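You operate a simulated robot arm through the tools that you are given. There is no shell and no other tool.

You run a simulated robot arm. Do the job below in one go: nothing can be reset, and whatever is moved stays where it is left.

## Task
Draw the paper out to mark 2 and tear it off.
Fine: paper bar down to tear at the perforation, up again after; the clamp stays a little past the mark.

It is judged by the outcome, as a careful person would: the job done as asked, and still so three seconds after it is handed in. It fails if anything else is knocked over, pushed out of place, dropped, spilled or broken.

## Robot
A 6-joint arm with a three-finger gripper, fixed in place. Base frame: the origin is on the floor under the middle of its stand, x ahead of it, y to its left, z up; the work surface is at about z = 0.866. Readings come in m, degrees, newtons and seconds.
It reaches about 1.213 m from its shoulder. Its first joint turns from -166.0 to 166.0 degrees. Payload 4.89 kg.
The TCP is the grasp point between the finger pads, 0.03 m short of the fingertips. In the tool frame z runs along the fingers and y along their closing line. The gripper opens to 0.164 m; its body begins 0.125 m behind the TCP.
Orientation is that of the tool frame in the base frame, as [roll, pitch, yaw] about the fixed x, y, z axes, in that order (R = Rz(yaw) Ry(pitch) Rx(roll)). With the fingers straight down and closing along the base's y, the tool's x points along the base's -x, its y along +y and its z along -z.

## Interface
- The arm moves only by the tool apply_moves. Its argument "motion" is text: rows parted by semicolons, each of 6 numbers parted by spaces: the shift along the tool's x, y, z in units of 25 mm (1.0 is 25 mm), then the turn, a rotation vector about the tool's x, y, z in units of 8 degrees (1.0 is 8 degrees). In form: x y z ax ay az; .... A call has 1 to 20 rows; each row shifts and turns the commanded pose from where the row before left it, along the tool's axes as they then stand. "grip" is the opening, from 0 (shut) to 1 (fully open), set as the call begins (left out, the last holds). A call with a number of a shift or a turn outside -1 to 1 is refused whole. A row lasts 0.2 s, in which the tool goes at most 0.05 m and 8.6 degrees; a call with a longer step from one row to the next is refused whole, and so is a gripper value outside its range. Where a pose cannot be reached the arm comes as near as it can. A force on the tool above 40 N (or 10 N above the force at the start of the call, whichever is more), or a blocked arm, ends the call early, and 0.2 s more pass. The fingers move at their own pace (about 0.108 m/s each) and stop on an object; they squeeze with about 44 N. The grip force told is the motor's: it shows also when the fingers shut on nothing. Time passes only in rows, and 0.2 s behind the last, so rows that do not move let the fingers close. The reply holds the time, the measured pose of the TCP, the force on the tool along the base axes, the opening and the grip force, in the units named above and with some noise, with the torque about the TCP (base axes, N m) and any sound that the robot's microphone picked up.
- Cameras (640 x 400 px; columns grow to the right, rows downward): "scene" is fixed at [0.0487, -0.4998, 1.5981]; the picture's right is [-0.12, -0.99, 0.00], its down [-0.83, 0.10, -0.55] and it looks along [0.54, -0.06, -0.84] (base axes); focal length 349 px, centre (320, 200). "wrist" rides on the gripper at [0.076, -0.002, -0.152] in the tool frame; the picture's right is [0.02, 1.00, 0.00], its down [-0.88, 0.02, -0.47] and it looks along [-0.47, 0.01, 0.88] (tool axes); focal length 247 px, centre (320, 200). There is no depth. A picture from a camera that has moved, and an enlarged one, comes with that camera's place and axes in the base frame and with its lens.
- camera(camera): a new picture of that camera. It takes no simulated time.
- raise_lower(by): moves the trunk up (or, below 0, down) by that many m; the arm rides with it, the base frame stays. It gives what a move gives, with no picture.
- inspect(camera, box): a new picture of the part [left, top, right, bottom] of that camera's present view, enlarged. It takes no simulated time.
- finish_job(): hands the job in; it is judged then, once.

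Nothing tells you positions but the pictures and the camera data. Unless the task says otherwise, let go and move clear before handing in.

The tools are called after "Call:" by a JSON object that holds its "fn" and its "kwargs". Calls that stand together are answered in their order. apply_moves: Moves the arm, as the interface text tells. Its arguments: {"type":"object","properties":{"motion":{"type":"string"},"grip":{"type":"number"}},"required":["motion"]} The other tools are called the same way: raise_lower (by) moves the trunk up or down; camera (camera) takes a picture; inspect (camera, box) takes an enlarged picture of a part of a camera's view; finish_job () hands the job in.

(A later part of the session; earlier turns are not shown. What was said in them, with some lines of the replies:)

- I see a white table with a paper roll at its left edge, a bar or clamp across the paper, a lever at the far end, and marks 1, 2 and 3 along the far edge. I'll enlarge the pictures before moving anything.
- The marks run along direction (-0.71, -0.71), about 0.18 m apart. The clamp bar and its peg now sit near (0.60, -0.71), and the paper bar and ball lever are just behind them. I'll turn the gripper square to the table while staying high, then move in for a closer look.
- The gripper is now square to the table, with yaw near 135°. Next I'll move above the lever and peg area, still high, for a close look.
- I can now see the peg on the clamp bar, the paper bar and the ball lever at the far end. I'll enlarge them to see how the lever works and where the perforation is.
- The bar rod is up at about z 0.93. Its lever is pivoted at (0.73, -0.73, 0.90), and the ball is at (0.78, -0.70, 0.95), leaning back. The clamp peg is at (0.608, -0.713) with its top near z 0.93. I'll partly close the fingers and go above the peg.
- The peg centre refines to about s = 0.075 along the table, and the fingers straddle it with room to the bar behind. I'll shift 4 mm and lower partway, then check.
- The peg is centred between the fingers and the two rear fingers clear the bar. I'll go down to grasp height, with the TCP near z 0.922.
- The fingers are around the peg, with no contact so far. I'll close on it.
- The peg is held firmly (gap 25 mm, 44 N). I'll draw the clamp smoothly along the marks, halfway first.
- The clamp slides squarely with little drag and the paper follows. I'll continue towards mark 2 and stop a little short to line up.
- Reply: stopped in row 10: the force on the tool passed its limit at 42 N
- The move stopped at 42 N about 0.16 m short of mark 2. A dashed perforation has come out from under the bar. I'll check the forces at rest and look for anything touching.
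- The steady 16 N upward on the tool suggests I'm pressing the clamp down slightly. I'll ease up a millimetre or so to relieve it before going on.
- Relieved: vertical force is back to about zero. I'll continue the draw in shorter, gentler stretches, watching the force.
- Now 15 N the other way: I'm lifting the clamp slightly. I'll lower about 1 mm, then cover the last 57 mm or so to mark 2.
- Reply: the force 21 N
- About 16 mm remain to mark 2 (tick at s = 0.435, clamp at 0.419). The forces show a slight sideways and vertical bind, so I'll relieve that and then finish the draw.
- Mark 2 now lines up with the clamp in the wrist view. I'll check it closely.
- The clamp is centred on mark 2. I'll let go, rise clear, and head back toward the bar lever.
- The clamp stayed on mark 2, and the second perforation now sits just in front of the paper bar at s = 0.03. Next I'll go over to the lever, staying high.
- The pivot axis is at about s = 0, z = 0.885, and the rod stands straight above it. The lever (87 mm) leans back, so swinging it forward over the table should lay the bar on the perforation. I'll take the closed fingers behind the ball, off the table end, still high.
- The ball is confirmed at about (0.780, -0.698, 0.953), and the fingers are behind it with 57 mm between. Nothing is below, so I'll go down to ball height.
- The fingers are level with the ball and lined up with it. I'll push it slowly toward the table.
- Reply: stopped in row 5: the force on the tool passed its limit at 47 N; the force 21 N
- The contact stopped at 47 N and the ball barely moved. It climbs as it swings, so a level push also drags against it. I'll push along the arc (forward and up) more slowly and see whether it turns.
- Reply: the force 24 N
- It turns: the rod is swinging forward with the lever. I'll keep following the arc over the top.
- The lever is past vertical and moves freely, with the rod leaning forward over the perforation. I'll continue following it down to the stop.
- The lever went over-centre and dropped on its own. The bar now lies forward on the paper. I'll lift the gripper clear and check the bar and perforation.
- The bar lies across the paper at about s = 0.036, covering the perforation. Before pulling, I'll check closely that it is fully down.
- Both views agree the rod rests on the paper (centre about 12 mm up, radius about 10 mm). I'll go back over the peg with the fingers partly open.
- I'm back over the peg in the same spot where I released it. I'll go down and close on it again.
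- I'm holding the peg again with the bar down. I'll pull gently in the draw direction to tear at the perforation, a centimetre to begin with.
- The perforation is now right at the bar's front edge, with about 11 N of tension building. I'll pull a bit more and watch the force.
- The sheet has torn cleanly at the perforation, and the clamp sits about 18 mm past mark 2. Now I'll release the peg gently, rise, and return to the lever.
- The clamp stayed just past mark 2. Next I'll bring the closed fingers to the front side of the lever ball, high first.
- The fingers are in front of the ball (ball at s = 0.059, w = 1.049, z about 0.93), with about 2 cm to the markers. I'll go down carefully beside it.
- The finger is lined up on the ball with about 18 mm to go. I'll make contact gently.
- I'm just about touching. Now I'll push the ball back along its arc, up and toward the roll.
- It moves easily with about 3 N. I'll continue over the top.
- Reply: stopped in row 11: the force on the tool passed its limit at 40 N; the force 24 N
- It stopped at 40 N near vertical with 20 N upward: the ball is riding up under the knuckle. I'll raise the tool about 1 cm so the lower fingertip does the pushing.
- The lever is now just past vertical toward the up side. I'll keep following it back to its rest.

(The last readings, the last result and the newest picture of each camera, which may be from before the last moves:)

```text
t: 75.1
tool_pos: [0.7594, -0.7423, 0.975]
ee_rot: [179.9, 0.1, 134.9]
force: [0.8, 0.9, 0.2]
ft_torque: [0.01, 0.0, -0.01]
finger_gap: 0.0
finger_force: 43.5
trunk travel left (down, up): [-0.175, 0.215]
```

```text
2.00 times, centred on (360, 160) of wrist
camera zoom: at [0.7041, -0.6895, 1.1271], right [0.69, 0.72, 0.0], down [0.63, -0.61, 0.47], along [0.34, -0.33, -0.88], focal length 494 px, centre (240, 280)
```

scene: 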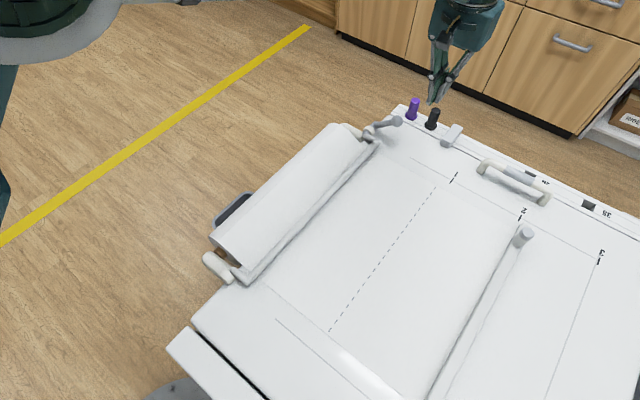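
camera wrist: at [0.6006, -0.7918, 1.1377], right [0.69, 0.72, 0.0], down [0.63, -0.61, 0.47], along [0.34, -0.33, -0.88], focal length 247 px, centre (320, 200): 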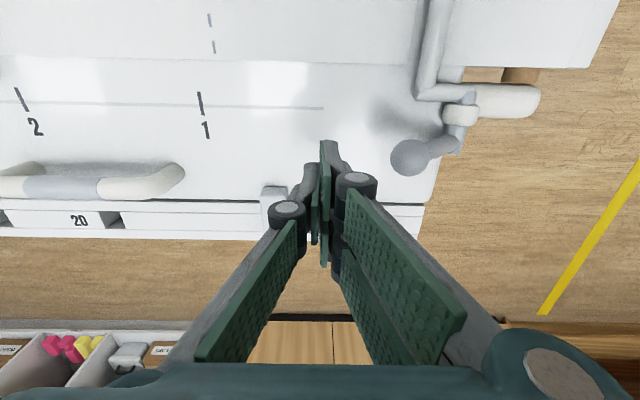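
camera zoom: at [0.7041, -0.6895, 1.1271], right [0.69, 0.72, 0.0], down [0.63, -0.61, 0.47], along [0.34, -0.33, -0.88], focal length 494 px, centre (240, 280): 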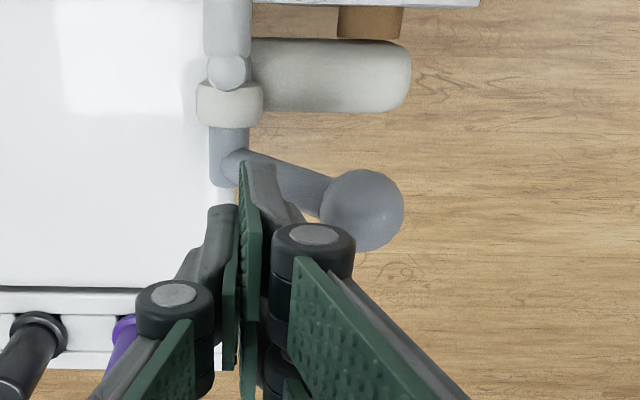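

The lever snapped back to its original position, so the bar is fully up again. I'll lift straight up and retreat clear of everything.

Call:
{"fn": "apply_moves", "kwargs": {"motion": "0 -0.1 -0.5 0 0 0; 0 0 -1 0 0 0; 0 0 -1 0 0 0; 0 0 -1 0 0 0; 0 0 -1 0 0 0; 0 0 -1 0 0 0; 0 0 -1 0 0 0; 0 0 -1 0 0 0; 0 0 -0.5 0 0 0; 0 0 0 0 0 0"}}

Call:
{"fn": "camera", "kwargs": {"camera": "scene"}}

Call:
{"fn": "camera", "kwargs": {"camera": "wrist"}}

```text
t: 77.3
tool_pos: [0.7572, -0.7429, 1.1749]
ee_rot: [179.9, 0.1, 134.9]
force: [0.0, 0.3, 0.4]
ft_torque: [-0.03, 0.01, 0.0]
finger_gap: 0.0
finger_force: 43.5
trunk travel left (down, up): [-0.175, 0.215]
```

```text
taken
```

scene: 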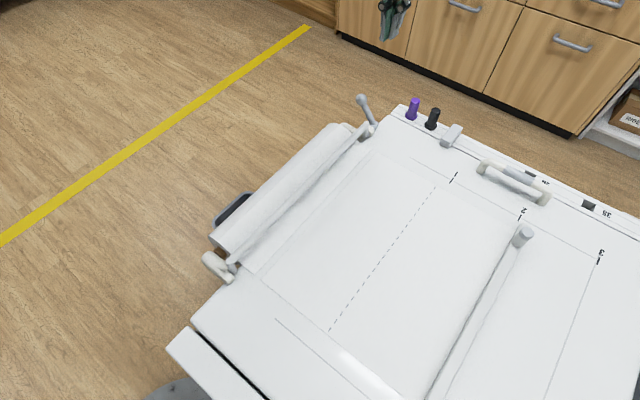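

```text
taken
camera wrist: at [0.7015, -0.6904, 1.3258], right [0.69, 0.72, 0.0], down [0.63, -0.61, 0.47], along [0.34, -0.33, -0.88], focal length 247 px, centre (320, 200)
```

wrist: 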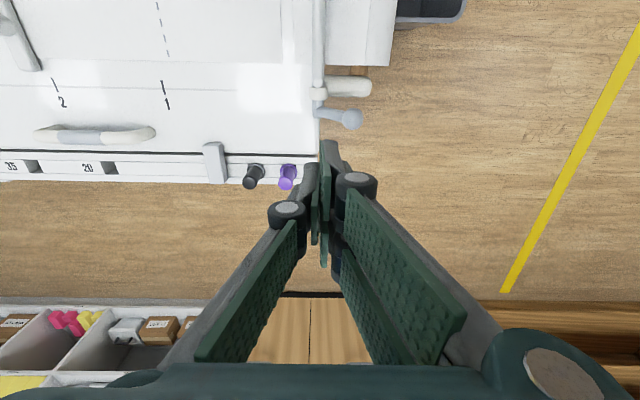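

I'll enlarge the tear line, the bar and the clamp at mark 2 to confirm the outcome before handing in.

Call:
{"fn": "inspect", "kwargs": {"camera": "scene", "box": [200, 80, 420, 300]}}

Call:
{"fn": "inspect", "kwargs": {"camera": "scene", "box": [460, 180, 620, 300]}}

Call:
{"fn": "inspect", "kwargs": {"camera": "scene", "box": [225, 220, 315, 300]}}

```text
1.82 times, centred on (310, 190) of scene
camera zoom: at [0.0487, -0.4998, 1.5981], right [-0.12, -0.99, 0.0], down [-0.83, 0.1, -0.55], along [0.54, -0.06, -0.84], focal length 634 px, centre (338, 218)
```

zoom: 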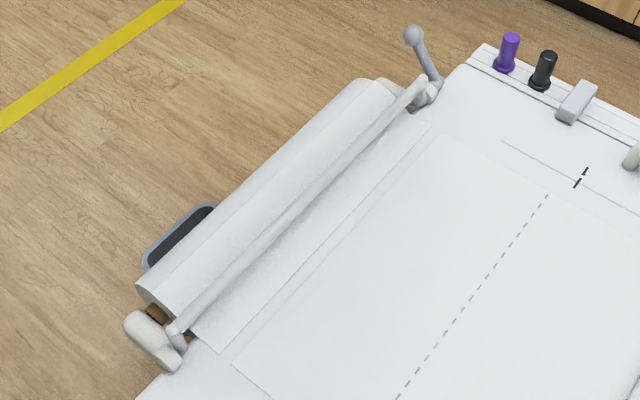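

```text
3.33 times, centred on (540, 240) of scene
camera zoom: at [0.0487, -0.4998, 1.5981], right [-0.12, -0.99, 0.0], down [-0.83, 0.1, -0.55], along [0.54, -0.06, -0.84], focal length 1163 px, centre (-413, 67)
```

zoom: 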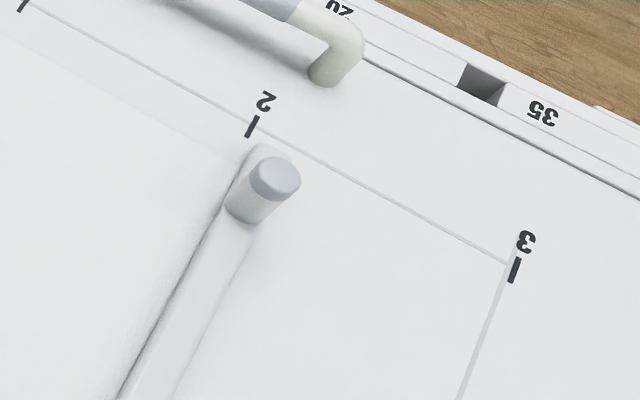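

```text
5.00 times, centred on (270, 260) of scene
camera zoom: at [0.0487, -0.4998, 1.5981], right [-0.12, -0.99, 0.0], down [-0.83, 0.1, -0.55], along [0.54, -0.06, -0.84], focal length 1745 px, centre (570, -100)
```

zoom: 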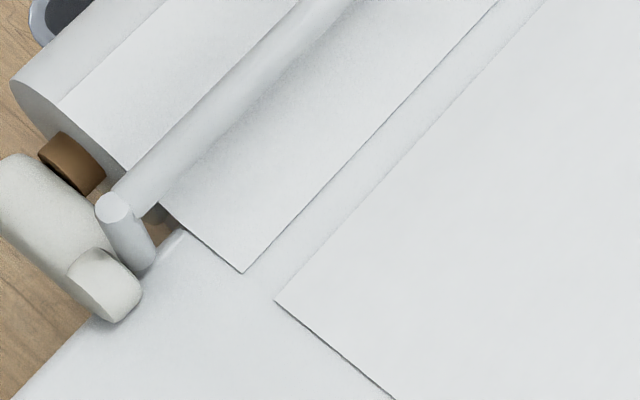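

The sheet is torn off at the perforation, with a clear gap from the roll's edge. The bar is up, the clamp rests about 18 mm past mark 2, and everything else is where it was. The arm is clear, so I'm handing in.

Call:
{"fn": "finish_job", "kwargs": {}}

```text
The job is handed in.
```

The paper is drawn out to mark 2 and torn off at the perforation, and the job is handed in. No verdict came back with the hand-in.

- **Tear:** with the paper bar down, the sheet came off cleanly at the perforation. There is a clear gap between it and the edge still on the roll.
- **Clamp:** it rests about 18 mm past mark 2.
- **Paper bar:** it is up again, with its lever back in its starting position.
- **Everything else:** nothing else was touched; the markers, eraser and handle look as they did at the start. The gripper let go of the clamp and is clear of the table.

Three moves stopped early at the arm's force limit (40 to 47 N): one while drawing the paper, one lowering the lever and one raising it. I eased off each time and carried on; I saw no damage.
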